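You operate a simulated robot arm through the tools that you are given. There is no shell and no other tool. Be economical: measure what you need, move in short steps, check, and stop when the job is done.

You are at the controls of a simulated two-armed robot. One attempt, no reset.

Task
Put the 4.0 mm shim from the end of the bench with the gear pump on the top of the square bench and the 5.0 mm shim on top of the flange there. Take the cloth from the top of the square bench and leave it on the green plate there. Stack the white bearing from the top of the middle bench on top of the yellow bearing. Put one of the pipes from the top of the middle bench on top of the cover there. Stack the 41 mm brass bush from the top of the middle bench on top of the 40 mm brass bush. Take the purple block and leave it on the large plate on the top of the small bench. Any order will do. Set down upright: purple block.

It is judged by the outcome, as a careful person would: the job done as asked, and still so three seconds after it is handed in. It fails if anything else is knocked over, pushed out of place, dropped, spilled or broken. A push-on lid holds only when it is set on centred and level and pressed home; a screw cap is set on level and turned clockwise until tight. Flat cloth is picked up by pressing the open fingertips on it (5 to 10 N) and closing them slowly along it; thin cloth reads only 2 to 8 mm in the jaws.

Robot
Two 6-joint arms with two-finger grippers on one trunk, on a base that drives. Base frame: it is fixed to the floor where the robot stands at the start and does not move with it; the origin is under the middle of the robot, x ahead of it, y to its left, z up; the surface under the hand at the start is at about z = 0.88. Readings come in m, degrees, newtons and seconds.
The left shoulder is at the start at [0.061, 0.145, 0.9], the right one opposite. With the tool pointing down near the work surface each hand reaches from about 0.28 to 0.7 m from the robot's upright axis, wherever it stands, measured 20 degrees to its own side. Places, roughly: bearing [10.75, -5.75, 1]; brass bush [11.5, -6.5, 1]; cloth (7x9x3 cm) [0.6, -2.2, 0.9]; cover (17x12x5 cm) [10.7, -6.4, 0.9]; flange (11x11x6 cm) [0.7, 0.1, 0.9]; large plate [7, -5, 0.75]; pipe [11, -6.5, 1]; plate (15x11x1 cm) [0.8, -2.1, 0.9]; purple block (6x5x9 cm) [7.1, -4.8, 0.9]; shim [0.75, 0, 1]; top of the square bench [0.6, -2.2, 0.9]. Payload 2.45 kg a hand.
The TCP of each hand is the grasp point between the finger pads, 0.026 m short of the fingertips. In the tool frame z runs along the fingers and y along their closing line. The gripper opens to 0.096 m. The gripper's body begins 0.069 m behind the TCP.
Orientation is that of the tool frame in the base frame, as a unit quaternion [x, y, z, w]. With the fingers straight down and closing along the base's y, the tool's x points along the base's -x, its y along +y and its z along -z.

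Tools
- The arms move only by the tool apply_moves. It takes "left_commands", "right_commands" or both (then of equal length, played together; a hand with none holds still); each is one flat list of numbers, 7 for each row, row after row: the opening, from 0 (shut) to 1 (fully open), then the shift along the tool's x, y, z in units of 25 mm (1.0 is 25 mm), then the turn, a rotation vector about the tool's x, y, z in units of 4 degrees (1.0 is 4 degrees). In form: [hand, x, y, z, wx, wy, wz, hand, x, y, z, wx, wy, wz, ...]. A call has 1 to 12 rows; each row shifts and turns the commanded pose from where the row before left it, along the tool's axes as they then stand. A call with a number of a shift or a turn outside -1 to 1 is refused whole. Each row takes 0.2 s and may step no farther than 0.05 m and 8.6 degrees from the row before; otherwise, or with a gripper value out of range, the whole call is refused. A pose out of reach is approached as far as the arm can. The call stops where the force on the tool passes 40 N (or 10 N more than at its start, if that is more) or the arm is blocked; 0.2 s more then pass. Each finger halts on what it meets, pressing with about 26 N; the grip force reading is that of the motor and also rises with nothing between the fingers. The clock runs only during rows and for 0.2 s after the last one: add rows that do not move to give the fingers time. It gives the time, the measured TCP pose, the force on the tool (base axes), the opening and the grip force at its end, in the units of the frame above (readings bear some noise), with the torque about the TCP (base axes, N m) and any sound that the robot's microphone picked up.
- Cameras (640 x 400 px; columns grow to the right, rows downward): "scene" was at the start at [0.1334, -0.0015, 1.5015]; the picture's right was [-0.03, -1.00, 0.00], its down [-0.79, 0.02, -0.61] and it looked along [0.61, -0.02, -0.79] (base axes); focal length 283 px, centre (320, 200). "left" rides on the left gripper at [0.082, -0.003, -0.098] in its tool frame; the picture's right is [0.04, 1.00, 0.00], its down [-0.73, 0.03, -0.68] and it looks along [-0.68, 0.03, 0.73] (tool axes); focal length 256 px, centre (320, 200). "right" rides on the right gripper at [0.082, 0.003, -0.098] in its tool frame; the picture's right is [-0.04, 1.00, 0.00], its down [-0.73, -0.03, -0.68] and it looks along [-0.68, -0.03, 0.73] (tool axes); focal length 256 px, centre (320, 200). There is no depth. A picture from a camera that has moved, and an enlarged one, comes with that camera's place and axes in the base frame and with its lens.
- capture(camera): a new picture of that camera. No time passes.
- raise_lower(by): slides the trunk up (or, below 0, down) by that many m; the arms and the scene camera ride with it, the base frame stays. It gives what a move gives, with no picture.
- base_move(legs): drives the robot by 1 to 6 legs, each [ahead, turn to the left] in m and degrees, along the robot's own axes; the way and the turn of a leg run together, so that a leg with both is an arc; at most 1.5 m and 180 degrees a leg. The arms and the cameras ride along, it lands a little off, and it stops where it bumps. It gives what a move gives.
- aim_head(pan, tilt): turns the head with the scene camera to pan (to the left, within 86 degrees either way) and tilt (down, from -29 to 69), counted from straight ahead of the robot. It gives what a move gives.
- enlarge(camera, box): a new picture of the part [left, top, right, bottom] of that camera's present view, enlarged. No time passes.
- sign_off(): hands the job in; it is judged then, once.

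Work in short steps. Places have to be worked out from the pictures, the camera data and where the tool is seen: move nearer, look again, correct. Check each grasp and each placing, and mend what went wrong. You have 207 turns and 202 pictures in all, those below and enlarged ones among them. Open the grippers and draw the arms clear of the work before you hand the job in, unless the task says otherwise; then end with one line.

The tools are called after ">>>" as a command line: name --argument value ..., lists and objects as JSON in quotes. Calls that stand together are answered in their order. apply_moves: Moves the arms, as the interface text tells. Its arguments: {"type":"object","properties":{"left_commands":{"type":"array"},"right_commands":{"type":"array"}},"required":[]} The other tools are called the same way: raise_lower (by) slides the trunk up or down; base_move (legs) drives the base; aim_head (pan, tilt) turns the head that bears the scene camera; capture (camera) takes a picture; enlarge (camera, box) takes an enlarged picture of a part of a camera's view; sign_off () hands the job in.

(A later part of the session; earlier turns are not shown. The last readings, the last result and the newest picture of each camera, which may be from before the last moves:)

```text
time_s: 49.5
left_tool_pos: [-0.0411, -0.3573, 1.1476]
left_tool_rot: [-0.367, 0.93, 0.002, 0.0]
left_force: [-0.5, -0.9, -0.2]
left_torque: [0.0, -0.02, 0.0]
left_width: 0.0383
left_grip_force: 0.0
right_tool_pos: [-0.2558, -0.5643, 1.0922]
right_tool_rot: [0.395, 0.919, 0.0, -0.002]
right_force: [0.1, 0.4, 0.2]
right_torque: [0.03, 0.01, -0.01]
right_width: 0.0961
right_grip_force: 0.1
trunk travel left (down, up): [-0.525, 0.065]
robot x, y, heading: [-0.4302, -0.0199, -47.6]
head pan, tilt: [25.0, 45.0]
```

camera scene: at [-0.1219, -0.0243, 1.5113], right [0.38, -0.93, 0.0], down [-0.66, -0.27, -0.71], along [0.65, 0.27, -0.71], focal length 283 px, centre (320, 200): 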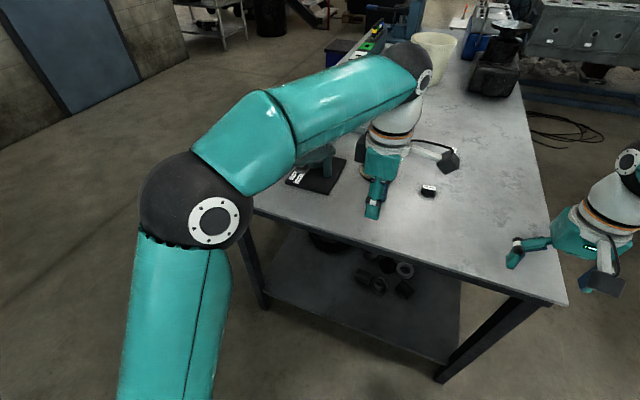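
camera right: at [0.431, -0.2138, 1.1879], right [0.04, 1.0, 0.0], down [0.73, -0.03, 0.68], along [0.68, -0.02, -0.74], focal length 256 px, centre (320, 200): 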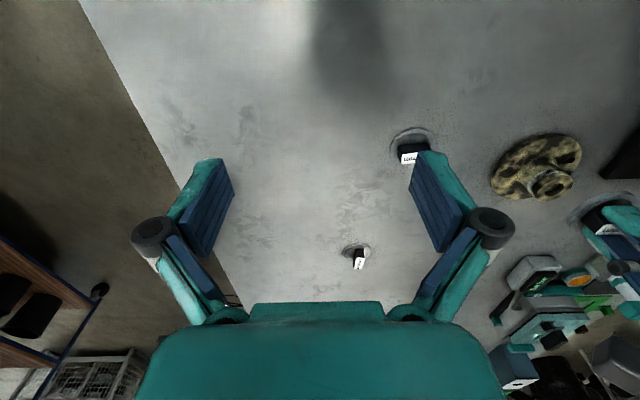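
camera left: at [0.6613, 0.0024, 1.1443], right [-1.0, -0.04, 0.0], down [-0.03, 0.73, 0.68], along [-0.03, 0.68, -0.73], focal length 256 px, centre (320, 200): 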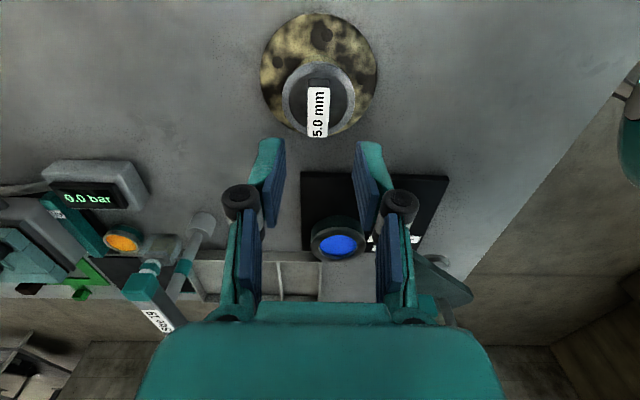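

That works. Continue to heading -90, drive into the aisle, then face +x.

>>> base_move --legs '[[0, -42], [1.15, 0]]'

>>> aim_head --pan 45 --tilt 40

>>> capture --camera "scene"

```text
time_s: 57.6
left_tool_pos: [-0.3667, -1.6775, 1.1467]
left_tool_rot: [-0.008, 1.0, 0.001, 0.0]
left_force: [-0.5, 0.2, -0.5]
left_torque: [0.02, -0.03, -0.02]
left_width: 0.0384
left_grip_force: 0.0
right_tool_pos: [-0.6651, -1.6865, 1.0922]
right_tool_rot: [0.7, 0.714, 0.001, -0.002]
right_force: [0.7, -0.6, -0.7]
right_torque: [0.06, 0.02, 0.02]
right_width: 0.0959
right_grip_force: 0.1
trunk travel left (down, up): [-0.525, 0.065]
robot x, y, heading: [-0.4261, -1.1639, -90.0]
head pan, tilt: [25.0, 45.0]
```

```text
time_s: 58.4
left_tool_pos: [-0.3658, -1.677, 1.1487]
left_tool_rot: [-0.009, 1.0, 0.0, 0.0]
left_force: [-0.1, 0.0, -0.2]
left_torque: [-0.03, 0.01, 0.03]
left_width: 0.0381
left_grip_force: 0.0
right_tool_pos: [-0.665, -1.6873, 1.0935]
right_tool_rot: [0.699, 0.715, 0.001, -0.002]
right_force: [0.4, 0.4, -0.9]
right_torque: [0.0, 0.0, 0.01]
right_width: 0.0958
right_grip_force: 0.1
trunk travel left (down, up): [-0.525, 0.065]
robot x, y, heading: [-0.4269, -1.166, -89.8]
head pan, tilt: [45.0, 40.0]
```

```text
169 pictures are left
camera scene: at [-0.3687, -1.2884, 1.5186], right [-0.71, -0.71, 0.0], down [-0.46, 0.45, -0.77], along [0.54, -0.54, -0.64], focal length 283 px, centre (320, 200)
```

scene: 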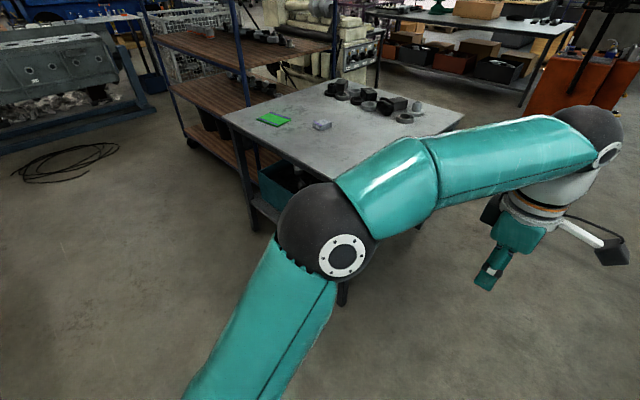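

Clear. Turn to face +x, drive along the aisle to x≈1.0, and turn to face the pump bench.

>>> base_move --legs '[[0, 45], [0, 45], [1.42, 0], [0, 45], [0, 45]]'

>>> aim_head --pan 0 --tilt 45

>>> capture --camera "scene"

```text
time_s: 63.1
left_tool_pos: [0.0962, -1.1597, 1.1472]
left_tool_rot: [-0.674, 0.739, 0.0, -0.003]
left_force: [0.2, 1.1, 0.1]
left_torque: [-0.09, 0.02, 0.0]
left_width: 0.0385
left_grip_force: 0.1
right_tool_pos: [0.0736, -1.458, 1.0945]
right_tool_rot: [0.044, 0.999, -0.002, -0.001]
right_force: [0.4, 1.6, -0.1]
right_torque: [-0.1, 0.0, 0.02]
right_width: 0.0962
right_grip_force: 0.0
trunk travel left (down, up): [-0.525, 0.065]
robot x, y, heading: [-0.4294, -1.2341, -4.0]
head pan, tilt: [45.0, 40.0]
stopped in leg 2: the robot was blocked; the commanded pose is now the measured one
```

```text
time_s: 64.2
left_tool_pos: [0.0939, -1.164, 1.1484]
left_tool_rot: [-0.674, 0.739, 0.0, -0.001]
left_force: [-0.8, 0.4, 0.5]
left_torque: [-0.01, 0.02, -0.03]
left_width: 0.0385
left_grip_force: 0.0
right_tool_pos: [0.0732, -1.4639, 1.0934]
right_tool_rot: [0.043, 0.999, -0.001, -0.001]
right_force: [-0.1, 0.5, 0.2]
right_torque: [0.0, -0.02, -0.03]
right_width: 0.0961
right_grip_force: 0.1
trunk travel left (down, up): [-0.525, 0.065]
robot x, y, heading: [-0.4324, -1.2346, -3.8]
head pan, tilt: [0.0, 45.0]
```

```text
168 pictures are left
camera scene: at [-0.2903, -1.2434, 1.5114], right [-0.07, -1.0, 0.0], down [-0.71, 0.05, -0.71], along [0.71, -0.05, -0.71], focal length 283 px, centre (320, 200)
```

scene: 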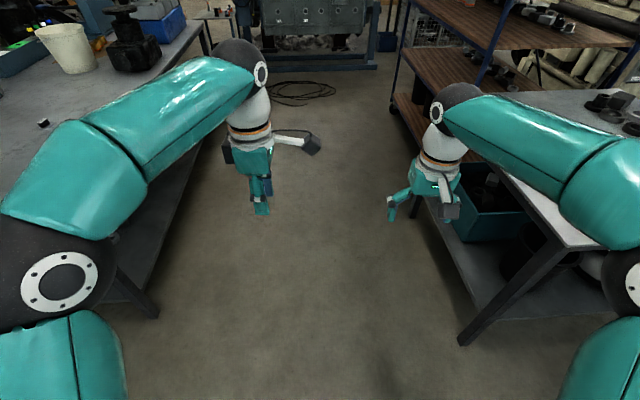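

I'm at [-0.43,-1.23], heading -4°, with free space in front. Straighten and drive along the aisle.

>>> base_move --legs '[[0.4, 6], [1.05, -1]]'

```text
time_s: 71.8
left_tool_pos: [1.5404, -1.111, 1.1479]
left_tool_rot: [-0.702, 0.712, 0.0, -0.001]
left_force: [-0.1, 0.6, -0.5]
left_torque: [0.0, 0.02, 0.02]
left_width: 0.0385
left_grip_force: 0.1
right_tool_pos: [1.5416, -1.4115, 1.0931]
right_tool_rot: [0.005, 1.0, -0.001, -0.001]
right_force: [1.3, -0.4, -0.6]
right_torque: [0.0, 0.02, -0.05]
right_width: 0.0962
right_grip_force: 0.1
trunk travel left (down, up): [-0.525, 0.065]
robot x, y, heading: [1.0211, -1.2228, 0.5]
head pan, tilt: [0.0, 45.0]
```

Now turn left to face the pump bench and look.

>>> base_move --legs '[[0, 45]]'

>>> base_move --legs '[[0, 44]]'

>>> capture --camera "scene"

```text
time_s: 74.5
left_tool_pos: [1.3151, -0.7824, 1.1485]
left_tool_rot: [0.919, -0.395, 0.001, 0.002]
left_force: [0.9, 0.1, 0.7]
left_torque: [0.01, 0.03, -0.02]
left_width: 0.0383
left_grip_force: 0.0
right_tool_pos: [1.5252, -0.9954, 1.0938]
right_tool_rot: [-0.372, 0.928, -0.002, -0.002]
right_force: [0.4, 0.9, -0.2]
right_torque: [-0.05, 0.0, -0.01]
right_width: 0.096
right_grip_force: 0.1
trunk travel left (down, up): [-0.525, 0.065]
robot x, y, heading: [1.0483, -1.246, 44.6]
head pan, tilt: [0.0, 45.0]
```

```text
time_s: 77.2
left_tool_pos: [0.9116, -0.7256, 1.1484]
left_tool_rot: [1.0, -0.018, -0.001, 0.001]
left_force: [0.7, 0.3, -0.2]
left_torque: [-0.01, -0.03, 0.0]
left_width: 0.0385
left_grip_force: 0.1
right_tool_pos: [1.2114, -0.7306, 1.0946]
right_tool_rot: [-0.696, 0.718, -0.002, -0.001]
right_force: [-0.4, -0.2, 1.2]
right_torque: [0.01, 0.02, -0.02]
right_width: 0.0961
right_grip_force: 0.0
trunk travel left (down, up): [-0.525, 0.065]
robot x, y, heading: [1.0881, -1.2475, 88.5]
head pan, tilt: [0.0, 45.0]
```

```text
167 pictures are left
camera scene: at [1.0862, -1.104, 1.5112], right [1.0, -0.02, 0.0], down [-0.02, -0.71, -0.71], along [0.02, 0.71, -0.71], focal length 283 px, centre (320, 200)
```

scene: 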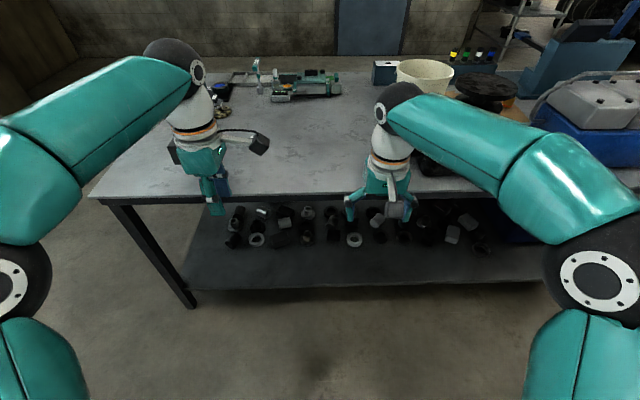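

The black motor stands right of here, so I shift left: diagonal approach to about [0.91,-0.86], heading 90.

>>> base_move --legs '[[0, 25], [0.42, 0], [0, -24]]'

>>> capture --camera "scene"

>>> capture --camera "left"

```text
time_s: 82.7
left_tool_pos: [0.7447, -0.3372, 1.1499]
left_tool_rot: [1.0, -0.018, 0.0, 0.001]
left_force: [0.7, 1.1, -0.1]
left_torque: [-0.02, -0.04, -0.03]
left_width: 0.0384
left_grip_force: 0.0
right_tool_pos: [1.0449, -0.343, 1.0945]
right_tool_rot: [-0.696, 0.718, -0.002, 0.0]
right_force: [0.3, 0.0, -0.9]
right_torque: [0.02, 0.04, 0.02]
right_width: 0.0962
right_grip_force: 0.0
trunk travel left (down, up): [-0.525, 0.065]
robot x, y, heading: [0.8971, -0.8558, 88.6]
head pan, tilt: [0.0, 45.0]
```

```text
166 pictures are left
camera scene: at [0.8988, -0.7154, 1.5113], right [1.0, -0.02, 0.0], down [-0.02, -0.71, -0.71], along [0.02, 0.71, -0.71], focal length 283 px, centre (320, 200)
```

scene: 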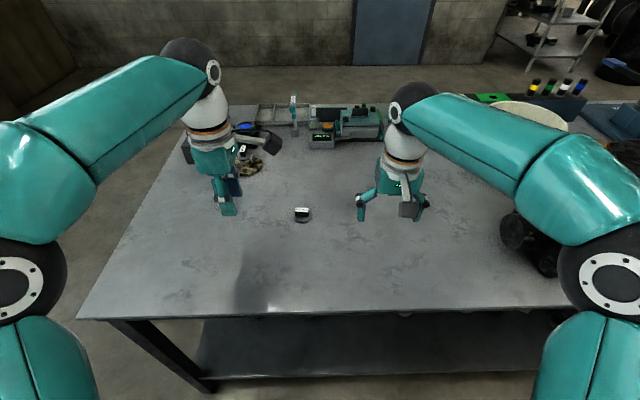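

```text
165 pictures are left
camera left: at [0.8265, -0.337, 1.2481], right [0.0, -1.0, 0.0], down [-0.73, 0.0, 0.68], along [-0.68, 0.0, -0.73], focal length 256 px, centre (320, 200)
```

left: 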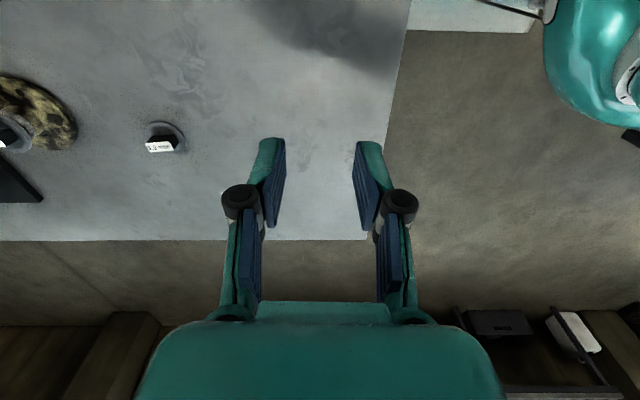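

The shim in front is at ≈[0.861,-0.157], the 4.0 candidate. Enlarge to confirm the label and handle direction.

>>> enlarge --camera "scene" --box '[262, 185, 342, 235]'

>>> capture --camera "right"

```text
8.00 times, centred on (302, 210) of scene
camera zoom: at [0.8988, -0.7154, 1.5113], right [1.0, -0.02, 0.0], down [-0.02, -0.71, -0.71], along [0.02, 0.71, -0.71], focal length 2261 px, centre (464, 120)
```

zoom: 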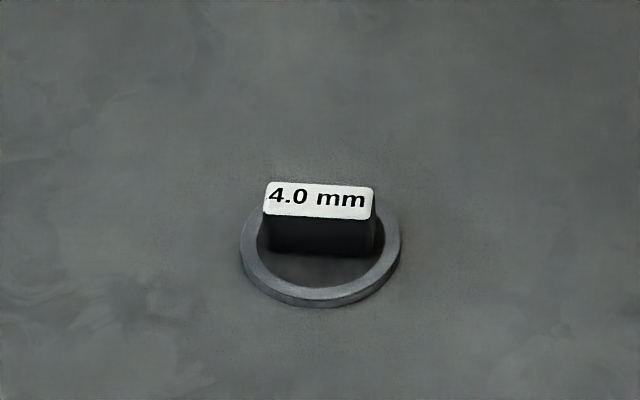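

```text
163 pictures are left
camera right: at [1.0394, -0.4246, 1.1935], right [-1.0, 0.07, 0.0], down [0.05, 0.73, 0.68], along [0.05, 0.68, -0.74], focal length 256 px, centre (320, 200)
```

right: 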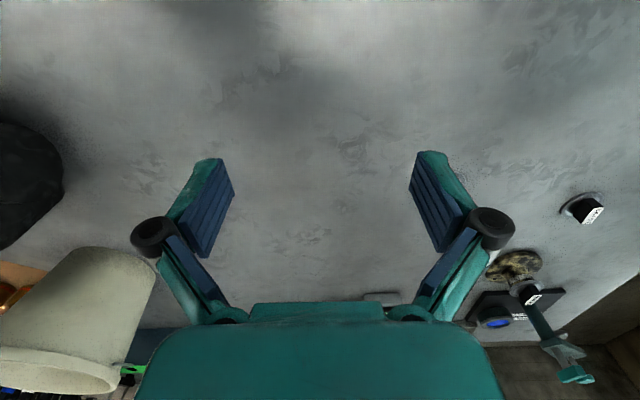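

Confirmed 4.0 mm, handle along x. I move the right hand aside, the left hand over in x, and then drive ahead 9 cm to gain reach.

>>> apply_moves --left_commands '[0.45, 0, 0, 0, 0, 0, 0, 0.45, 0.78, 0, 0, 0, 0, 0, 0.45, 0.78, 0, 0, 0, 0, 0, 0.45, 0.78, 0, 0, 0, 0, 0, 0.45, 0.78, 0, 0, 0, 0, 0, 0.45, 0.78, 0, 0, 0, 0, 0, 0.45, 0.78, 0, 0, 0, 0, 0]' --right_commands '[1, 0.8, -0.8, 0, 0, 0, 0, 1, 0.8, -0.8, 0, 0, 0, 0, 1, 0.8, -0.8, 0, 0, 0, 0, 1, 0.8, -0.8, 0, 0, 0, 0, 1, 0, 0, 0, 0, 0, 0, 1, 0, 0, 0, 0, 0, 0, 1, 0, 0, 0, 0, 0, 0]'

>>> base_move --legs '[[0.09, 1]]'

>>> capture --camera "left"

>>> capture --camera "scene"

```text
time_s: 84.2
left_tool_pos: [0.8632, -0.3421, 1.15]
left_tool_rot: [1.0, -0.018, 0.0, 0.002]
left_force: [-0.2, 0.2, 0.3]
left_torque: [0.0, 0.0, -0.01]
left_width: 0.0433
left_grip_force: 0.1
right_tool_pos: [1.1233, -0.4247, 1.0957]
right_tool_rot: [-0.696, 0.718, -0.001, -0.001]
right_force: [-0.4, 0.1, 0.1]
right_torque: [0.01, 0.01, -0.02]
right_width: 0.096
right_grip_force: 0.1
trunk travel left (down, up): [-0.525, 0.065]
robot x, y, heading: [0.8968, -0.8566, 88.7]
head pan, tilt: [0.0, 45.0]
```

```text
time_s: 85.4
left_tool_pos: [0.853, -0.2504, 1.1479]
left_tool_rot: [1.0, -0.01, 0.0, 0.002]
left_force: [-0.8, 1.4, 0.8]
left_torque: [-0.03, -0.01, 0.02]
left_width: 0.0433
left_grip_force: 0.0
right_tool_pos: [1.1154, -0.3295, 1.0948]
right_tool_rot: [-0.703, 0.712, -0.002, -0.002]
right_force: [0.4, 0.4, 0.2]
right_torque: [-0.05, -0.02, -0.02]
right_width: 0.0959
right_grip_force: 0.1
trunk travel left (down, up): [-0.525, 0.065]
robot x, y, heading: [0.8991, -0.7688, 90.0]
head pan, tilt: [0.0, 45.0]
```

```text
162 pictures are left
camera left: at [0.9346, -0.2494, 1.2476], right [0.02, -1.0, 0.0], down [-0.73, -0.01, 0.68], along [-0.68, -0.02, -0.73], focal length 256 px, centre (320, 200)
```

left: 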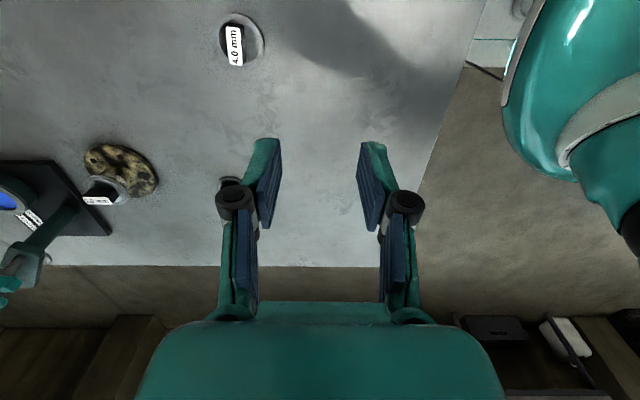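

```text
161 pictures are left
camera scene: at [0.8982, -0.6241, 1.5111], right [1.0, 0.0, 0.0], down [0.0, -0.71, -0.71], along [0.0, 0.71, -0.71], focal length 283 px, centre (320, 200)
```

scene: 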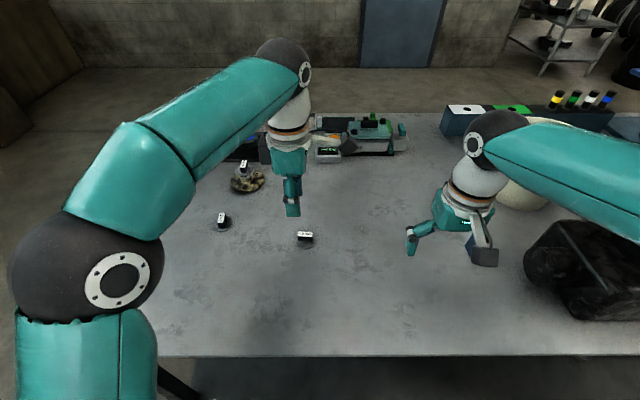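

Target refined to [0.862,-0.159]. Move over it and descend to z≈0.945, then check.

>>> apply_moves --left_commands '[0.45, 0.09, -0.915, 0.8, 0, 0, 0, 0.45, 0.09, -0.915, 0.8, 0, 0, 0, 0.45, 0.09, -0.915, 0.8, 0, 0, 0, 0.45, 0.09, -0.915, 0.8, 0, 0, 0, 0.45, 0, 0, 1, 0, 0, 0, 0.45, 0, 0, 1, 0, 0, 0, 0.45, 0, 0, 1, 0, 0, 0, 0.45, 0, 0, 1, 0, 0, 0, 0.45, 0, 0, 1, 0, 0, 0]'

>>> capture --camera "left"

```text
time_s: 87.4
left_tool_pos: [0.8662, -0.1605, 0.945]
left_tool_rot: [1.0, -0.008, 0.0, 0.002]
left_force: [-0.4, -0.1, 0.1]
left_torque: [0.01, 0.0, -0.02]
left_width: 0.0432
left_grip_force: 0.1
right_tool_pos: [1.1149, -0.3302, 1.0964]
right_tool_rot: [-0.703, 0.711, -0.002, -0.001]
right_force: [0.0, 0.5, -0.1]
right_torque: [0.01, 0.02, 0.01]
right_width: 0.0962
right_grip_force: 0.0
trunk travel left (down, up): [-0.525, 0.065]
robot x, y, heading: [0.9026, -0.7685, 90.1]
head pan, tilt: [0.0, 45.0]
```

```text
160 pictures are left
camera left: at [0.9472, -0.1586, 1.0439], right [0.02, -1.0, 0.0], down [-0.73, -0.02, 0.68], along [-0.68, -0.02, -0.73], focal length 256 px, centre (320, 200)
```

left: 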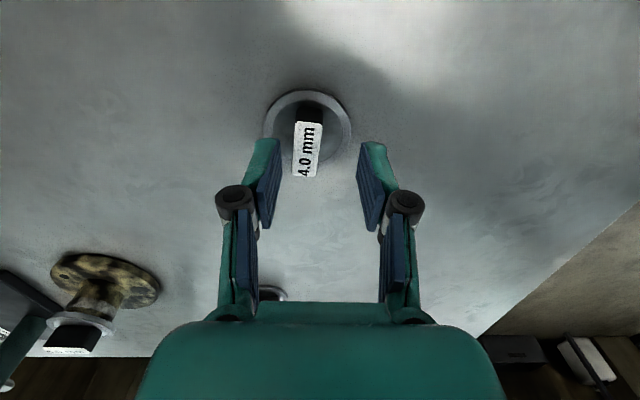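

Handle is ~5 mm toward +y; correct, descend to 0.914, close and lift.

>>> apply_moves --left_commands '[0.45, 0, -0.22, 0.4, 0, 0, 0, 0.45, 0, 0, 0.4, 0, 0, 0, 0.45, 0, 0, 0.3, 0, 0, 0, 0.45, 0, 0, 0.14, 0, 0, 0, 0.05, 0, 0, 0, 0, 0, 0, 0.05, 0, 0, 0, 0, 0, 0, 0.05, 0, 0, 0, 0, 0, 0, 0.05, 0, 0, -0.4, 0, 0, 0, 0.05, 0, 0, -1, 0, 0, 0, 0.05, 0, 0, -1, 0, 0, 0, 0.05, 0, 0, -1, 0, 0, 0, 0.05, 0, 0, -1, 0, 0, 0]'

>>> capture --camera "left"

```text
time_s: 90.0
left_tool_pos: [0.8642, -0.1561, 1.0253]
left_tool_rot: [1.0, -0.009, 0.0, 0.002]
left_force: [-0.9, -0.1, -0.8]
left_torque: [-0.01, -0.01, 0.02]
left_width: 0.0162
left_grip_force: 25.9
right_tool_pos: [1.1155, -0.3305, 1.0954]
right_tool_rot: [-0.702, 0.712, -0.001, -0.002]
right_force: [0.4, 0.2, 0.0]
right_torque: [0.01, -0.02, -0.02]
right_width: 0.0961
right_grip_force: 0.0
trunk travel left (down, up): [-0.525, 0.065]
robot x, y, heading: [0.8985, -0.7652, 89.9]
head pan, tilt: [0.0, 45.0]
```

```text
159 pictures are left
camera left: at [0.9457, -0.1534, 1.1232], right [0.02, -1.0, 0.0], down [-0.73, -0.01, 0.68], along [-0.68, -0.02, -0.73], focal length 256 px, centre (320, 200)
```

left: 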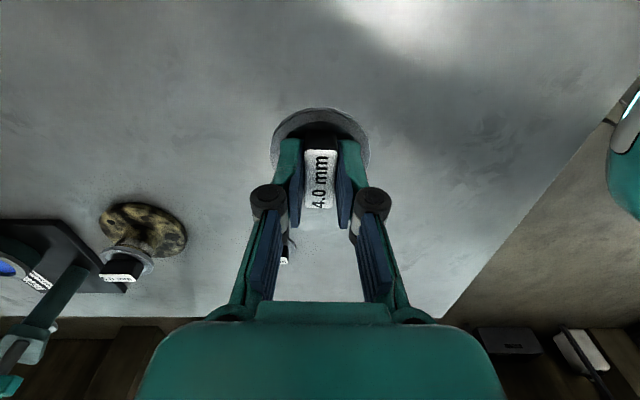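

Shim held. Raise and retract the hand, then back off and turn in 45° steps toward the square bench.

>>> apply_moves --left_commands '[0.05, 0, 0, -1, 0, 0, 0, 0.05, 0, 0, -1, 0, 0, 0, 0.05, 0, 0.5, -1, 0, 0, 0, 0.05, 0, 1, -1, 0, 0, 0, 0.05, -0.3, 1, -0.5, 0, 0, 0, 0.05, -0.6, 1, 0, 0, 0, 0]'

>>> base_move --legs '[[-0.43, 0]]'

>>> base_move --legs '[[0, -45]]'

>>> base_move --legs '[[0, -45]]'

>>> base_move --legs '[[0, -45]]'

```text
time_s: 91.4
left_tool_pos: [0.8401, -0.243, 1.1382]
left_tool_rot: [1.0, -0.008, 0.0, 0.001]
left_force: [-1.0, -0.8, -1.6]
left_torque: [0.05, -0.01, 0.01]
left_width: 0.0167
left_grip_force: 26.0
right_tool_pos: [1.1155, -0.331, 1.0968]
right_tool_rot: [-0.703, 0.711, -0.001, 0.0]
right_force: [0.5, -0.4, 0.4]
right_torque: [0.0, -0.02, 0.02]
right_width: 0.0961
right_grip_force: 0.1
trunk travel left (down, up): [-0.525, 0.065]
robot x, y, heading: [0.9011, -0.7672, 90.0]
head pan, tilt: [0.0, 45.0]
```

```text
time_s: 94.0
left_tool_pos: [0.8412, -0.671, 1.1356]
left_tool_rot: [1.0, -0.01, 0.0, 0.001]
left_force: [0.4, -0.2, -0.9]
left_torque: [0.01, 0.02, 0.02]
left_width: 0.0164
left_grip_force: 26.2
right_tool_pos: [1.1169, -0.7592, 1.096]
right_tool_rot: [-0.703, 0.711, -0.001, 0.0]
right_force: [-0.2, -0.3, -0.6]
right_torque: [0.04, -0.02, 0.0]
right_width: 0.0959
right_grip_force: 0.0
trunk travel left (down, up): [-0.525, 0.065]
robot x, y, heading: [0.9013, -1.1928, 90.2]
head pan, tilt: [0.0, 45.0]
```

```text
time_s: 96.7
left_tool_pos: [1.2268, -0.7794, 1.1368]
left_tool_rot: [0.921, -0.39, 0.0, 0.001]
left_force: [-0.2, 0.3, -1.4]
left_torque: [0.01, 0.0, 0.03]
left_width: 0.0168
left_grip_force: 25.9
right_tool_pos: [1.361, -1.0362, 1.0957]
right_tool_rot: [-0.379, 0.925, -0.002, -0.001]
right_force: [0.6, 0.4, -0.3]
right_torque: [0.0, 0.01, 0.03]
right_width: 0.0961
right_grip_force: 0.1
trunk travel left (down, up): [-0.525, 0.065]
robot x, y, heading: [0.8755, -1.169, 45.7]
head pan, tilt: [0.0, 45.0]
```

```text
time_s: 99.6
left_tool_pos: [1.4046, -1.1429, 1.1396]
left_tool_rot: [-0.704, 0.71, 0.001, -0.001]
left_force: [-0.6, -1.7, -1.2]
left_torque: [0.09, 0.01, 0.03]
left_width: 0.0162
left_grip_force: 26.2
right_tool_pos: [1.3186, -1.4201, 1.0967]
right_tool_rot: [0.002, 1.0, 0.001, -0.001]
right_force: [0.8, -0.7, -0.6]
right_torque: [0.05, 0.02, 0.0]
right_width: 0.0963
right_grip_force: 0.0
trunk travel left (down, up): [-0.525, 0.065]
robot x, y, heading: [0.8779, -1.1347, 1.4]
head pan, tilt: [0.0, 45.0]
stopped in leg 1: the robot was blocked; the commanded pose is now the measured one
```

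```text
time_s: 102.1
left_tool_pos: [1.2654, -1.4911, 1.1404]
left_tool_rot: [-0.404, 0.915, 0.002, -0.001]
left_force: [-0.9, 0.0, -1.4]
left_torque: [0.02, -0.05, -0.01]
left_width: 0.0165
left_grip_force: 26.0
right_tool_pos: [1.017, -1.6386, 1.0973]
right_tool_rot: [0.361, 0.933, 0.002, -0.001]
right_force: [-0.3, -0.5, 0.2]
right_torque: [0.07, -0.05, 0.03]
right_width: 0.0961
right_grip_force: 0.1
trunk travel left (down, up): [-0.525, 0.065]
robot x, y, heading: [0.8952, -1.1065, -41.6]
head pan, tilt: [0.0, 45.0]
stopped in leg 1: the robot was blocked; the commanded pose is now the measured one
```

Continue turning toward -90° and look at the square bench.

>>> base_move --legs '[[0, -48]]'

>>> aim_head --pan -10 --tilt 35

>>> capture --camera "scene"

```text
time_s: 104.2
left_tool_pos: [1.0515, -1.6447, 1.1448]
left_tool_rot: [-0.172, 0.984, -0.035, -0.018]
left_force: [-0.4, 0.3, -1.0]
left_torque: [0.02, 0.01, 0.0]
left_width: 0.0166
left_grip_force: 25.7
right_tool_pos: [0.7404, -1.6265, 1.0982]
right_tool_rot: [0.59, 0.808, 0.001, 0.0]
right_force: [-0.7, -0.5, 0.5]
right_torque: [-0.03, 0.0, 0.01]
right_width: 0.0958
right_grip_force: 0.0
trunk travel left (down, up): [-0.525, 0.065]
robot x, y, heading: [0.9186, -1.1012, -72.1]
head pan, tilt: [0.0, 45.0]
stopped in leg 1: the robot was blocked; the commanded pose is now the measured one
```

```text
time_s: 104.9
left_tool_pos: [1.0513, -1.6458, 1.1428]
left_tool_rot: [-0.172, 0.984, -0.032, -0.017]
left_force: [-1.2, -0.8, -1.3]
left_torque: [-0.01, -0.02, -0.02]
left_width: 0.0167
left_grip_force: 25.8
right_tool_pos: [0.7408, -1.6259, 1.1001]
right_tool_rot: [0.59, 0.807, 0.001, 0.0]
right_force: [0.2, 0.3, 0.0]
right_torque: [0.0, -0.02, 0.01]
right_width: 0.096
right_grip_force: 0.2
trunk travel left (down, up): [-0.525, 0.065]
robot x, y, heading: [0.9251, -1.0994, -72.1]
head pan, tilt: [-10.0, 35.0]
```

```text
158 pictures are left
camera scene: at [0.9508, -1.2498, 1.5257], right [-0.99, -0.14, 0.0], down [-0.08, 0.57, -0.82], along [0.11, -0.81, -0.57], focal length 283 px, centre (320, 200)
```

scene: 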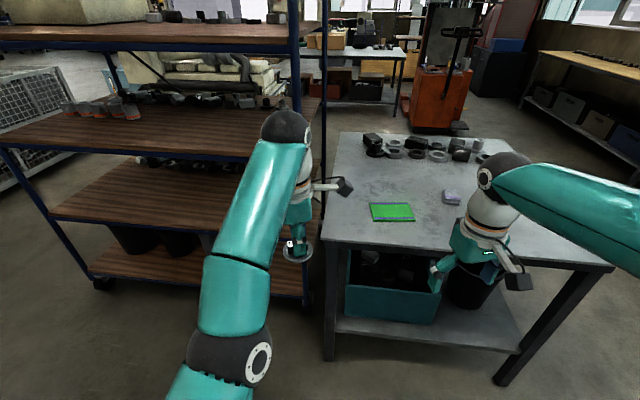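

The blocks coincide with arm swing (the left tool tilted 4°); nothing is touched. I level the left tool and turn in smaller steps toward the bench.

>>> apply_moves --left_commands '[0.05, 0, 0, 0, -0.41, -0.32, 0, 0.05, 0, 0, 0, -0.41, -0.32, 0, 0.05, 0, 0, 0, 0, 0, 0]'

>>> base_move --legs '[[0, -20]]'

>>> base_move --legs '[[0, -20]]'

>>> capture --camera "scene"

```text
time_s: 105.7
left_tool_pos: [1.048, -1.637, 1.1345]
left_tool_rot: [-0.169, 0.986, -0.002, 0.0]
left_force: [0.2, -0.5, -0.5]
left_torque: [-0.02, 0.02, 0.01]
left_width: 0.0167
left_grip_force: 25.5
left hand out of reach, approached as far as the arm can: row 1, 2
right_tool_pos: [0.7414, -1.6272, 1.1001]
right_tool_rot: [0.589, 0.808, 0.002, -0.001]
right_force: [-0.5, -0.1, 0.1]
right_torque: [0.02, 0.0, 0.03]
right_width: 0.0959
right_grip_force: 0.1
trunk travel left (down, up): [-0.525, 0.065]
robot x, y, heading: [0.9253, -1.1023, -72.2]
head pan, tilt: [-10.0, 35.0]
```

```text
time_s: 107.3
left_tool_pos: [0.8691, -1.6574, 1.1329]
left_tool_rot: [-0.009, 1.0, -0.021, -0.018]
left_force: [-0.6, 0.0, -2.4]
left_torque: [-0.02, 0.04, -0.04]
left_width: 0.0168
left_grip_force: 25.9
right_tool_pos: [0.5702, -1.5317, 1.0993]
right_tool_rot: [0.723, 0.691, 0.002, 0.0]
right_force: [0.5, -0.3, 0.8]
right_torque: [0.01, 0.03, 0.01]
right_width: 0.096
right_grip_force: 0.1
trunk travel left (down, up): [-0.525, 0.065]
robot x, y, heading: [0.9378, -1.0991, -92.4]
head pan, tilt: [-10.0, 35.0]
```

```text
time_s: 108.0
left_tool_pos: [0.8569, -1.6551, 1.1382]
left_tool_rot: [-0.001, 1.0, -0.023, -0.02]
left_force: [-0.2, -0.7, -1.4]
left_torque: [0.01, 0.03, -0.03]
left_width: 0.0164
left_grip_force: 26.2
right_tool_pos: [0.5592, -1.5266, 1.1001]
right_tool_rot: [0.727, 0.687, 0.002, -0.002]
right_force: [-0.2, 0.7, -0.1]
right_torque: [0.01, 0.01, 0.01]
right_width: 0.0958
right_grip_force: 0.0
trunk travel left (down, up): [-0.525, 0.065]
robot x, y, heading: [0.9405, -1.1002, -92.8]
head pan, tilt: [-10.0, 35.0]
stopped in leg 1: the robot was blocked; the commanded pose is now the measured one
```

```text
157 pictures are left
camera scene: at [0.9143, -1.2515, 1.5259], right [-0.98, 0.22, 0.0], down [0.13, 0.56, -0.82], along [-0.18, -0.8, -0.57], focal length 283 px, centre (320, 200)
```

scene: 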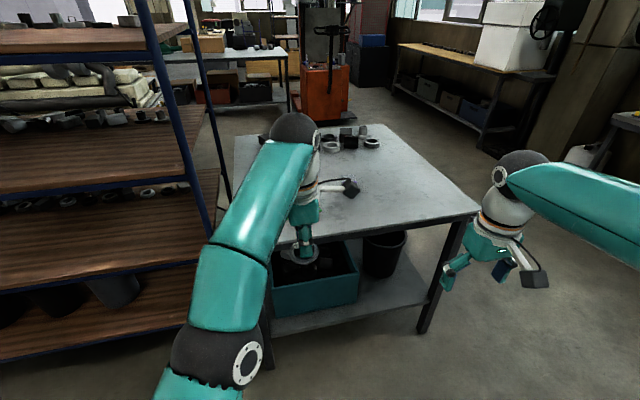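

The arms have swung right relative to the trunk (left at its reach limit), which seems to cause the "blocked" stops. I bring both hands back to comfortable places in front of the trunk and level the left.

>>> apply_moves --left_commands '[0.05, -0.92, 0.39, 0, -0.22, -0.19, 0, 0.05, -0.92, 0.39, 0, -0.22, -0.19, 0, 0.05, -0.92, 0.39, 0, -0.22, -0.19, 0, 0.05, -0.92, 0.39, 0, 0, 0, 0, 0.05, -0.92, 0.39, 0, 0, 0, 0, 0.05, -0.92, 0.39, 0, 0, 0, 0, 0.05, -0.92, 0.39, 0, 0, 0, 0, 0.05, -0.92, 0.39, 0, 0, 0, 0, 0.05, -0.92, 0.39, 0, 0, 0, 0, 0.05, 0, 0, 0, 0, 0, 0]' --right_commands '[1, 0, 0.71, 0, 0, 0, 0, 1, 0, 0.71, 0, 0, 0, 0, 1, 0, 0.71, 0, 0, 0, 0, 1, 0, 0.71, 0, 0, 0, 0, 1, 0, 0.71, 0, 0, 0, 0, 1, 0, 0.71, 0, 0, 0, 0, 1, 0, 0.71, 0, 0, 0, 0, 1, 0, 0.71, 0, 0, 0, 0, 1, 0, 0.71, 0, 0, 0, 0, 1, 0, 0, 0, 0, 0, 0]'

>>> base_move --legs '[[0, -30]]'

```text
time_s: 110.2
left_tool_pos: [1.0379, -1.6115, 1.124]
left_tool_rot: [-0.001, 1.0, 0.0, 0.0]
left_force: [0.5, 0.6, -2.3]
left_torque: [0.0, 0.02, 0.0]
left_width: 0.0166
left_grip_force: 25.8
left hand out of reach, approached as far as the arm can: row 1, 2, 3
right_tool_pos: [0.7213, -1.5354, 1.1004]
right_tool_rot: [0.727, 0.687, 0.003, -0.001]
right_force: [0.0, 0.2, 0.0]
right_torque: [0.01, 0.0, -0.01]
right_width: 0.0959
right_grip_force: 0.1
trunk travel left (down, up): [-0.525, 0.065]
robot x, y, heading: [0.9346, -1.1054, -92.9]
head pan, tilt: [-10.0, 35.0]
```

```text
time_s: 112.3
left_tool_pos: [0.7712, -1.5914, 1.124]
left_tool_rot: [0.258, 0.966, -0.002, 0.0]
left_force: [0.2, -0.1, -2.1]
left_torque: [0.03, -0.02, -0.03]
left_width: 0.0165
left_grip_force: 26.0
right_tool_pos: [0.5337, -1.3665, 1.1]
right_tool_rot: [0.88, 0.474, 0.003, 0.0]
right_force: [0.6, -0.3, -0.3]
right_torque: [0.02, 0.02, 0.02]
right_width: 0.096
right_grip_force: 0.1
trunk travel left (down, up): [-0.525, 0.065]
robot x, y, heading: [0.9592, -1.1157, -122.9]
head pan, tilt: [-10.0, 35.0]
```

Works now. Drive diagonally to the bench and face it.

>>> base_move --legs '[[0.5, 0]]'

>>> base_move --legs '[[0, 32]]'

>>> aim_head --pan 0 --tilt 45

>>> capture --camera "scene"

```text
time_s: 115.3
left_tool_pos: [0.5022, -2.0114, 1.1244]
left_tool_rot: [0.256, 0.967, 0.0, -0.001]
left_force: [0.4, -0.4, -1.3]
left_torque: [0.03, -0.02, 0.02]
left_width: 0.0167
left_grip_force: 26.3
right_tool_pos: [0.2641, -1.7884, 1.101]
right_tool_rot: [0.88, 0.476, 0.002, -0.001]
right_force: [-0.2, -0.9, 0.3]
right_torque: [0.01, -0.02, 0.0]
right_width: 0.0961
right_grip_force: 0.1
trunk travel left (down, up): [-0.525, 0.065]
robot x, y, heading: [0.6882, -1.5314, -122.9]
head pan, tilt: [-10.0, 35.0]
```

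```text
time_s: 117.4
left_tool_pos: [0.7824, -2.0371, 1.1246]
left_tool_rot: [-0.019, 1.0, -0.001, 0.0]
left_force: [0.2, -0.2, -1.6]
left_torque: [0.0, -0.02, 0.01]
left_width: 0.0168
left_grip_force: 26.1
right_tool_pos: [0.4626, -1.9732, 1.101]
right_tool_rot: [0.715, 0.699, 0.003, -0.002]
right_force: [0.1, -0.2, -1.3]
right_torque: [-0.04, 0.02, -0.02]
right_width: 0.0959
right_grip_force: 0.2
trunk travel left (down, up): [-0.525, 0.065]
robot x, y, heading: [0.6654, -1.538, -91.2]
head pan, tilt: [-10.0, 35.0]
```

```text
time_s: 118.1
left_tool_pos: [0.7806, -2.0381, 1.1252]
left_tool_rot: [-0.019, 1.0, 0.0, 0.0]
left_force: [-0.5, 0.4, -1.2]
left_torque: [0.0, -0.05, 0.0]
left_width: 0.0165
left_grip_force: 25.7
right_tool_pos: [0.4617, -1.9745, 1.1019]
right_tool_rot: [0.715, 0.699, 0.003, -0.001]
right_force: [-0.9, -0.3, 0.4]
right_torque: [-0.06, -0.05, -0.02]
right_width: 0.0957
right_grip_force: 0.0
trunk travel left (down, up): [-0.525, 0.065]
robot x, y, heading: [0.667, -1.5342, -91.2]
head pan, tilt: [0.0, 45.0]
```

```text
156 pictures are left
camera scene: at [0.6568, -1.677, 1.5114], right [-1.0, 0.02, 0.0], down [0.02, 0.71, -0.71], along [-0.01, -0.71, -0.71], focal length 283 px, centre (320, 200)
```

scene: 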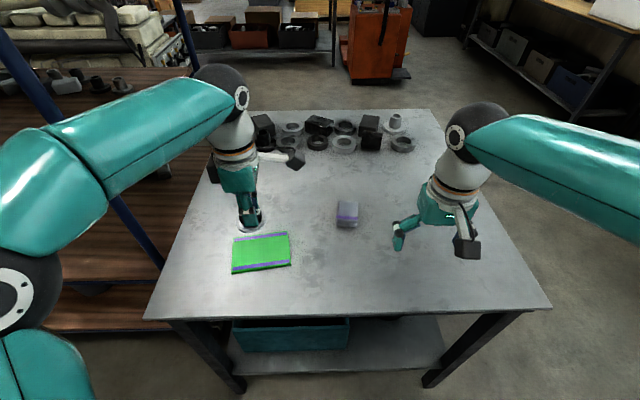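

Cloth ≈[0.573,-2.22], plate ≈[0.804,-2.11]. I set the shim on the free front area near [0.63,-2.03]; first move the right hand away and descend part way.

>>> apply_moves --left_commands '[0.05, 0, 0, 0, 0, 0, 0, 0.05, 0, 0, 0, 0, 0, 0, 0.05, 1, 0.05, 0, 0, 0, 0, 0.05, 1, 0.05, 0, 0, 0, 0, 0.05, 1, 0.05, 0, 0, 0, 0, 0.05, 1, 0.05, 0, 0, 0, 0, 0.05, 1, 0.05, 0, 0, 0, 0, 0.05, 1, 0.05, 0, 0, 0, 0, 0.05, 0, 0, 1, 0, 0, 0, 0.05, 0, 0, 1, 0, 0, 0, 0.05, 0, 0, 1, 0, 0, 0, 0.05, 0, 0, 1, 0, 0, 0]' --right_commands '[1, 0, -1, 0, 0, 0, 0, 1, 0, -1, 0, 0, 0, 0, 1, 0, -1, 0, 0, 0, 0, 1, 0, -1, 0, 0, 0, 0, 1, 0, 0, 0, 0, 0, 0, 1, 0, 0, 0, 0, 0, 0, 1, 0, 0, 0, 0, 0, 0, 1, 0, 0, 0, 0, 0, 0, 1, 0, 0, 0, 0, 0, 0, 1, 0, 0, 0, 0, 0, 0, 1, 0, 0, 0, 0, 0, 0, 1, 0, 0, 0, 0, 0, 0]'

>>> capture --camera "left"

>>> capture --camera "scene"

```text
time_s: 120.7
left_tool_pos: [0.6322, -2.0362, 1.0256]
left_tool_rot: [-0.019, 1.0, 0.0, 0.0]
left_force: [1.2, 0.4, -1.6]
left_torque: [0.0, 0.04, 0.01]
left_width: 0.0165
left_grip_force: 25.7
right_tool_pos: [0.3611, -1.9728, 1.1024]
right_tool_rot: [0.715, 0.699, 0.003, 0.0]
right_force: [-0.3, 0.2, 0.1]
right_torque: [0.0, -0.01, -0.01]
right_width: 0.0962
right_grip_force: 0.0
trunk travel left (down, up): [-0.525, 0.065]
robot x, y, heading: [0.6635, -1.5349, -91.3]
head pan, tilt: [0.0, 45.0]
```

```text
155 pictures are left
camera left: at [0.551, -2.0424, 1.1243], right [-0.08, 1.0, 0.0], down [0.73, 0.06, 0.68], along [0.68, 0.05, -0.73], focal length 256 px, centre (320, 200)
```

left: 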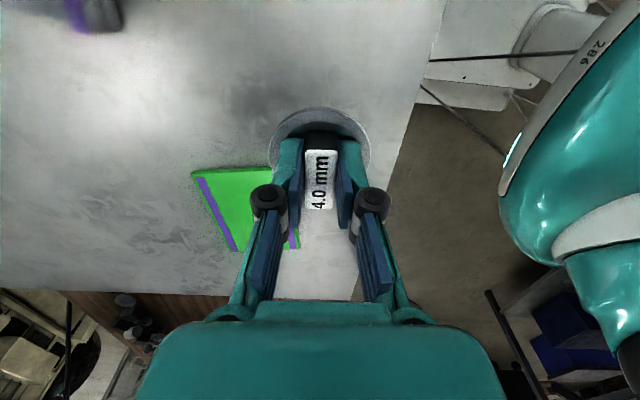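

```text
154 pictures are left
camera scene: at [0.6575, -1.6778, 1.5113], right [-1.0, 0.02, 0.0], down [0.01, 0.71, -0.71], along [-0.01, -0.71, -0.71], focal length 283 px, centre (320, 200)
```

scene: 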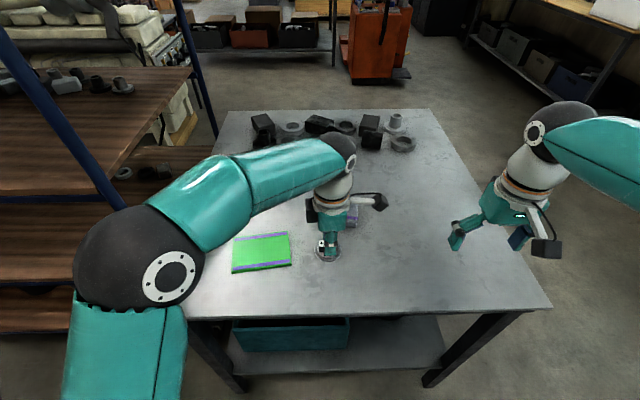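

Spot is clear. Lower to just above the top and then finely to contact.

>>> apply_moves --left_commands '[0.05, 0, 0, 1, 0, 0, 0, 0.05, 0, 0, 1, 0, 0, 0, 0.05, 0, 0, 1, 0, 0, 0, 0.05, 0, 0, 0.6, 0, 0, 0, 0.05, 0, 0, 0.2, 0, 0, 0, 0.05, 0, 0, 0.12, 0, 0, 0, 0.05, 0, 0, 0.12, 0, 0, 0, 0.05, 0, 0, 0.12, 0, 0, 0, 0.05, 0, 0, 0, 0, 0, 0]'

```text
time_s: 122.7
left_tool_pos: [0.6326, -2.0364, 0.9215]
left_tool_rot: [-0.019, 1.0, 0.0, 0.0]
left_force: [0.1, 0.3, -1.0]
left_torque: [-0.01, 0.0, 0.01]
left_width: 0.0165
left_grip_force: 25.4
right_tool_pos: [0.361, -1.9717, 1.1029]
right_tool_rot: [0.715, 0.699, 0.002, -0.001]
right_force: [0.1, -0.3, 0.2]
right_torque: [-0.05, 0.0, -0.03]
right_width: 0.096
right_grip_force: 0.0
trunk travel left (down, up): [-0.525, 0.065]
robot x, y, heading: [0.6632, -1.5353, -91.0]
head pan, tilt: [0.0, 45.0]
```

Not yet in contact; continue in 2 mm steps.

>>> apply_moves --left_commands '[0.05, 0, 0, 0.1, 0, 0, 0, 0.05, 0, 0, 0.08, 0, 0, 0, 0.05, 0, 0, 0.08, 0, 0, 0, 0.05, 0, 0, 0, 0, 0, 0]'

```text
time_s: 123.7
left_tool_pos: [0.6323, -2.0368, 0.9153]
left_tool_rot: [-0.019, 1.0, -0.001, 0.0]
left_force: [1.1, 0.8, -1.3]
left_torque: [-0.02, 0.01, -0.03]
left_width: 0.0166
left_grip_force: 25.9
right_tool_pos: [0.3611, -1.9706, 1.1024]
right_tool_rot: [0.715, 0.699, 0.002, -0.001]
right_force: [0.2, -0.1, 0.3]
right_torque: [0.03, 0.01, -0.02]
right_width: 0.096
right_grip_force: 0.1
trunk travel left (down, up): [-0.525, 0.065]
robot x, y, heading: [0.6629, -1.5323, -91.1]
head pan, tilt: [0.0, 45.0]
```

>>> apply_moves --left_commands '[0.05, 0, 0, 0.06, 0, 0, 0, 0.05, 0, 0, 0.06, 0, 0, 0, 0.05, 0, 0, 0, 0, 0, 0]'

>>> enlarge --camera "scene" --box '[280, 210, 380, 280]'

```text
time_s: 124.5
left_tool_pos: [0.6307, -2.0369, 0.9129]
left_tool_rot: [-0.019, 1.0, -0.001, -0.001]
left_force: [-0.7, 0.5, 1.6]
left_torque: [0.05, 0.07, 0.01]
left_width: 0.0166
left_grip_force: 25.8
right_tool_pos: [0.362, -1.9711, 1.1028]
right_tool_rot: [0.715, 0.699, 0.003, -0.001]
right_force: [0.3, -0.1, -0.5]
right_torque: [0.01, -0.02, -0.01]
right_width: 0.0961
right_grip_force: 0.1
trunk travel left (down, up): [-0.525, 0.065]
robot x, y, heading: [0.6638, -1.5357, -91.2]
head pan, tilt: [0.0, 45.0]
```

```text
5.71 times, centred on (330, 245) of scene
camera zoom: at [0.6577, -1.677, 1.5114], right [-1.0, 0.02, 0.0], down [0.01, 0.71, -0.71], along [-0.01, -0.71, -0.71], focal length 1615 px, centre (263, -57)
```

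zoom: 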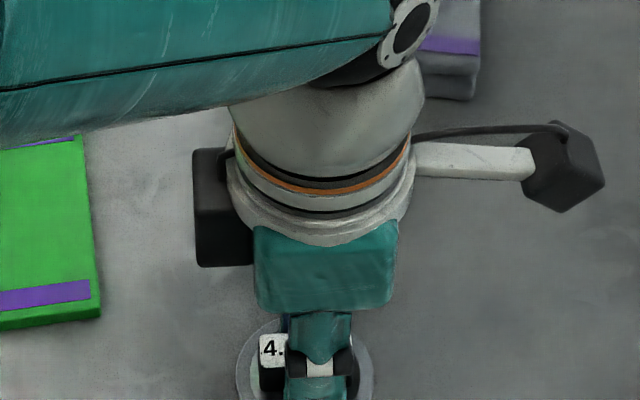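

Contact made. Release and lift clear.

>>> apply_moves --left_commands '[0.2, 0, 0, 0, 0, 0, 0, 0.35, 0, 0, 0, 0, 0, 0, 0.42, 0, 0, 0, 0, 0, 0, 0.42, 0, 0, -0.4, 0, 0, 0, 0.42, 0, 0, -1, 0, 0, 0, 0.42, 0, 0, -1, 0, 0, 0, 0.42, 0, 0, -1, 0, 0, 0, 0.42, 0, 0, -1, 0, 0, 0, 0.42, 0, 0, -1, 0, 0, 0, 0.42, 0, 0, -1, 0, 0, 0, 0.42, -1, 0.5, -1, 0, 0, 0, 0.42, -1, 0.5, -1, 0, 0, 0]'

>>> capture --camera "scene"

```text
time_s: 127.1
left_tool_pos: [0.6826, -2.0077, 1.1218]
left_tool_rot: [-0.019, 1.0, -0.001, 0.0]
left_force: [0.5, 0.7, 0.0]
left_torque: [-0.04, 0.0, 0.0]
left_width: 0.0405
left_grip_force: 0.0
right_tool_pos: [0.3613, -1.9711, 1.102]
right_tool_rot: [0.716, 0.698, 0.002, -0.002]
right_force: [0.8, 0.2, -0.6]
right_torque: [-0.01, 0.03, 0.0]
right_width: 0.0958
right_grip_force: 0.2
trunk travel left (down, up): [-0.525, 0.065]
robot x, y, heading: [0.6617, -1.533, -91.3]
head pan, tilt: [0.0, 45.0]
```

```text
152 pictures are left
camera scene: at [0.6581, -1.6765, 1.5114], right [-1.0, 0.02, 0.0], down [0.01, 0.71, -0.71], along [-0.01, -0.71, -0.71], focal length 283 px, centre (320, 200)
```

scene: 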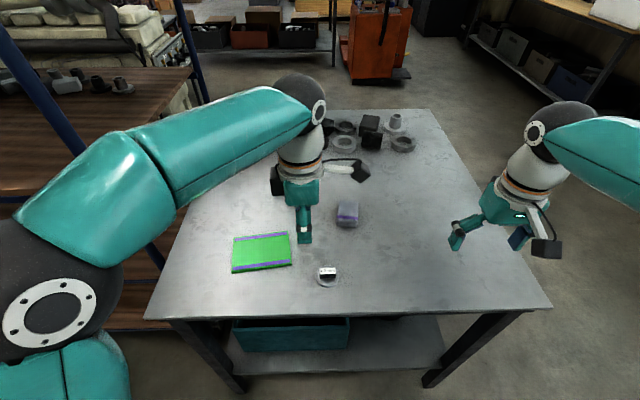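

Shim stands on the bench. Now the cloth: look closely at it.

>>> enlarge --camera "scene" --box '[300, 180, 400, 250]'

>>> apply_moves --left_commands '[0.42, -1, 0.5, 0, 0, 0, 0, 0.42, -1, 0.5, 0, 0, 0, 0, 0.42, -1, 0.5, 0, 0, 0, 0, 0.42, -1, 0.5, 0, 0, 0, 0, 0.42, -1, 0.5, 0, 0, 0, 0, 0.42, -1, 0.5, 0, 0, 0, 0]' --right_commands '[1, 0, 1, 0, 0, 0, 0, 1, 0, 1, 0, 0, 0, 0, 1, 0, 1, 0, 0, 0, 0, 1, 0, 1, 0, 0, 0, 0, 1, -0.5, 1, 0, 0, 0, 0, 1, -0.5, 1, 0, 0, 0, 0]'

>>> base_move --legs '[[0.09, 1]]'

>>> capture --camera "right"

>>> capture --camera "scene"

```text
5.71 times, centred on (350, 215) of scene
camera zoom: at [0.6581, -1.6765, 1.5114], right [-1.0, 0.02, 0.0], down [0.01, 0.71, -0.71], along [-0.01, -0.71, -0.71], focal length 1615 px, centre (149, 114)
```

zoom: 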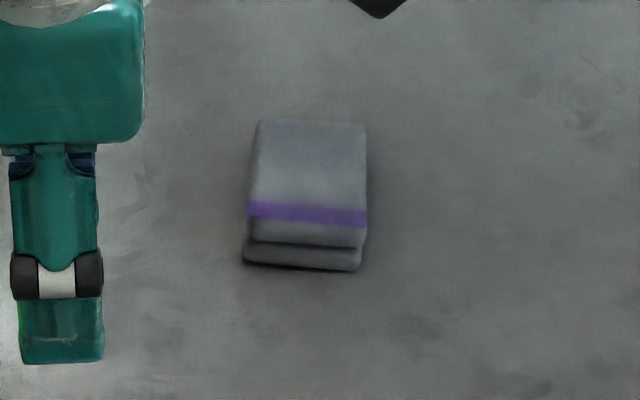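

```text
time_s: 128.5
left_tool_pos: [0.8283, -1.9279, 1.1221]
left_tool_rot: [-0.019, 1.0, -0.001, -0.001]
left_force: [0.3, -0.1, 0.0]
left_torque: [0.01, 0.03, -0.01]
left_width: 0.0405
left_grip_force: 0.1
right_tool_pos: [0.5135, -2.0005, 1.1032]
right_tool_rot: [0.714, 0.7, 0.003, -0.001]
right_force: [0.0, 0.9, 0.3]
right_torque: [-0.01, 0.02, 0.01]
right_width: 0.0962
right_grip_force: 0.1
trunk travel left (down, up): [-0.525, 0.065]
robot x, y, heading: [0.6641, -1.5344, -91.2]
head pan, tilt: [0.0, 45.0]
```

```text
time_s: 129.6
left_tool_pos: [0.8325, -2.018, 1.1211]
left_tool_rot: [-0.028, 1.0, 0.0, -0.001]
left_force: [0.0, -0.1, -0.8]
left_torque: [-0.01, 0.04, -0.01]
left_width: 0.0404
left_grip_force: 0.2
right_tool_pos: [0.5196, -2.0947, 1.1015]
right_tool_rot: [0.709, 0.705, 0.002, -0.002]
right_force: [-0.3, 0.4, -0.5]
right_torque: [0.05, 0.01, -0.02]
right_width: 0.0962
right_grip_force: 0.1
trunk travel left (down, up): [-0.525, 0.065]
robot x, y, heading: [0.6582, -1.6256, -90.1]
head pan, tilt: [0.0, 45.0]
```

```text
150 pictures are left
camera right: at [0.5237, -2.015, 1.1997], right [1.0, -0.05, 0.0], down [-0.03, -0.74, 0.67], along [-0.03, -0.67, -0.74], focal length 256 px, centre (320, 200)
```

right: 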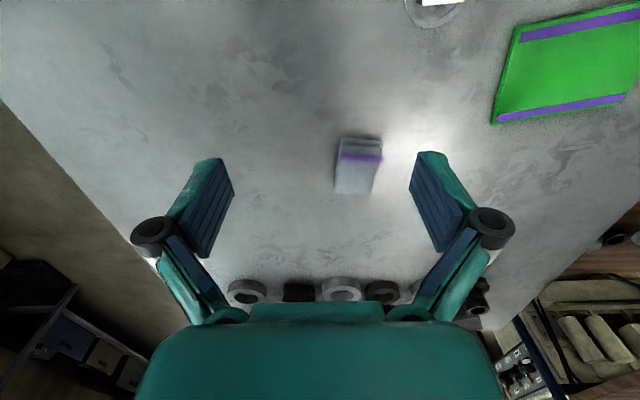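

```text
149 pictures are left
camera scene: at [0.6582, -1.7697, 1.5111], right [-1.0, 0.0, 0.0], down [0.0, 0.71, -0.71], along [0.0, -0.71, -0.71], focal length 283 px, centre (320, 200)
```

scene: 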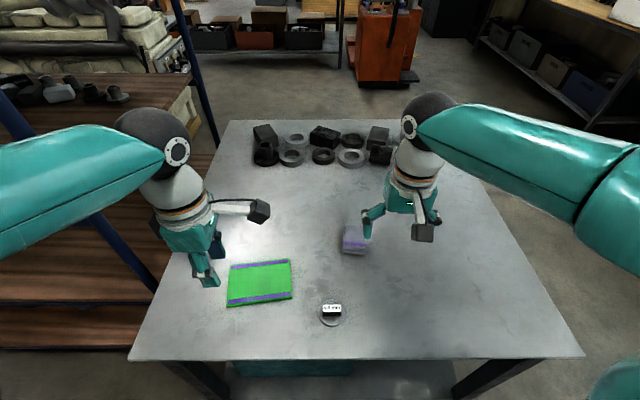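

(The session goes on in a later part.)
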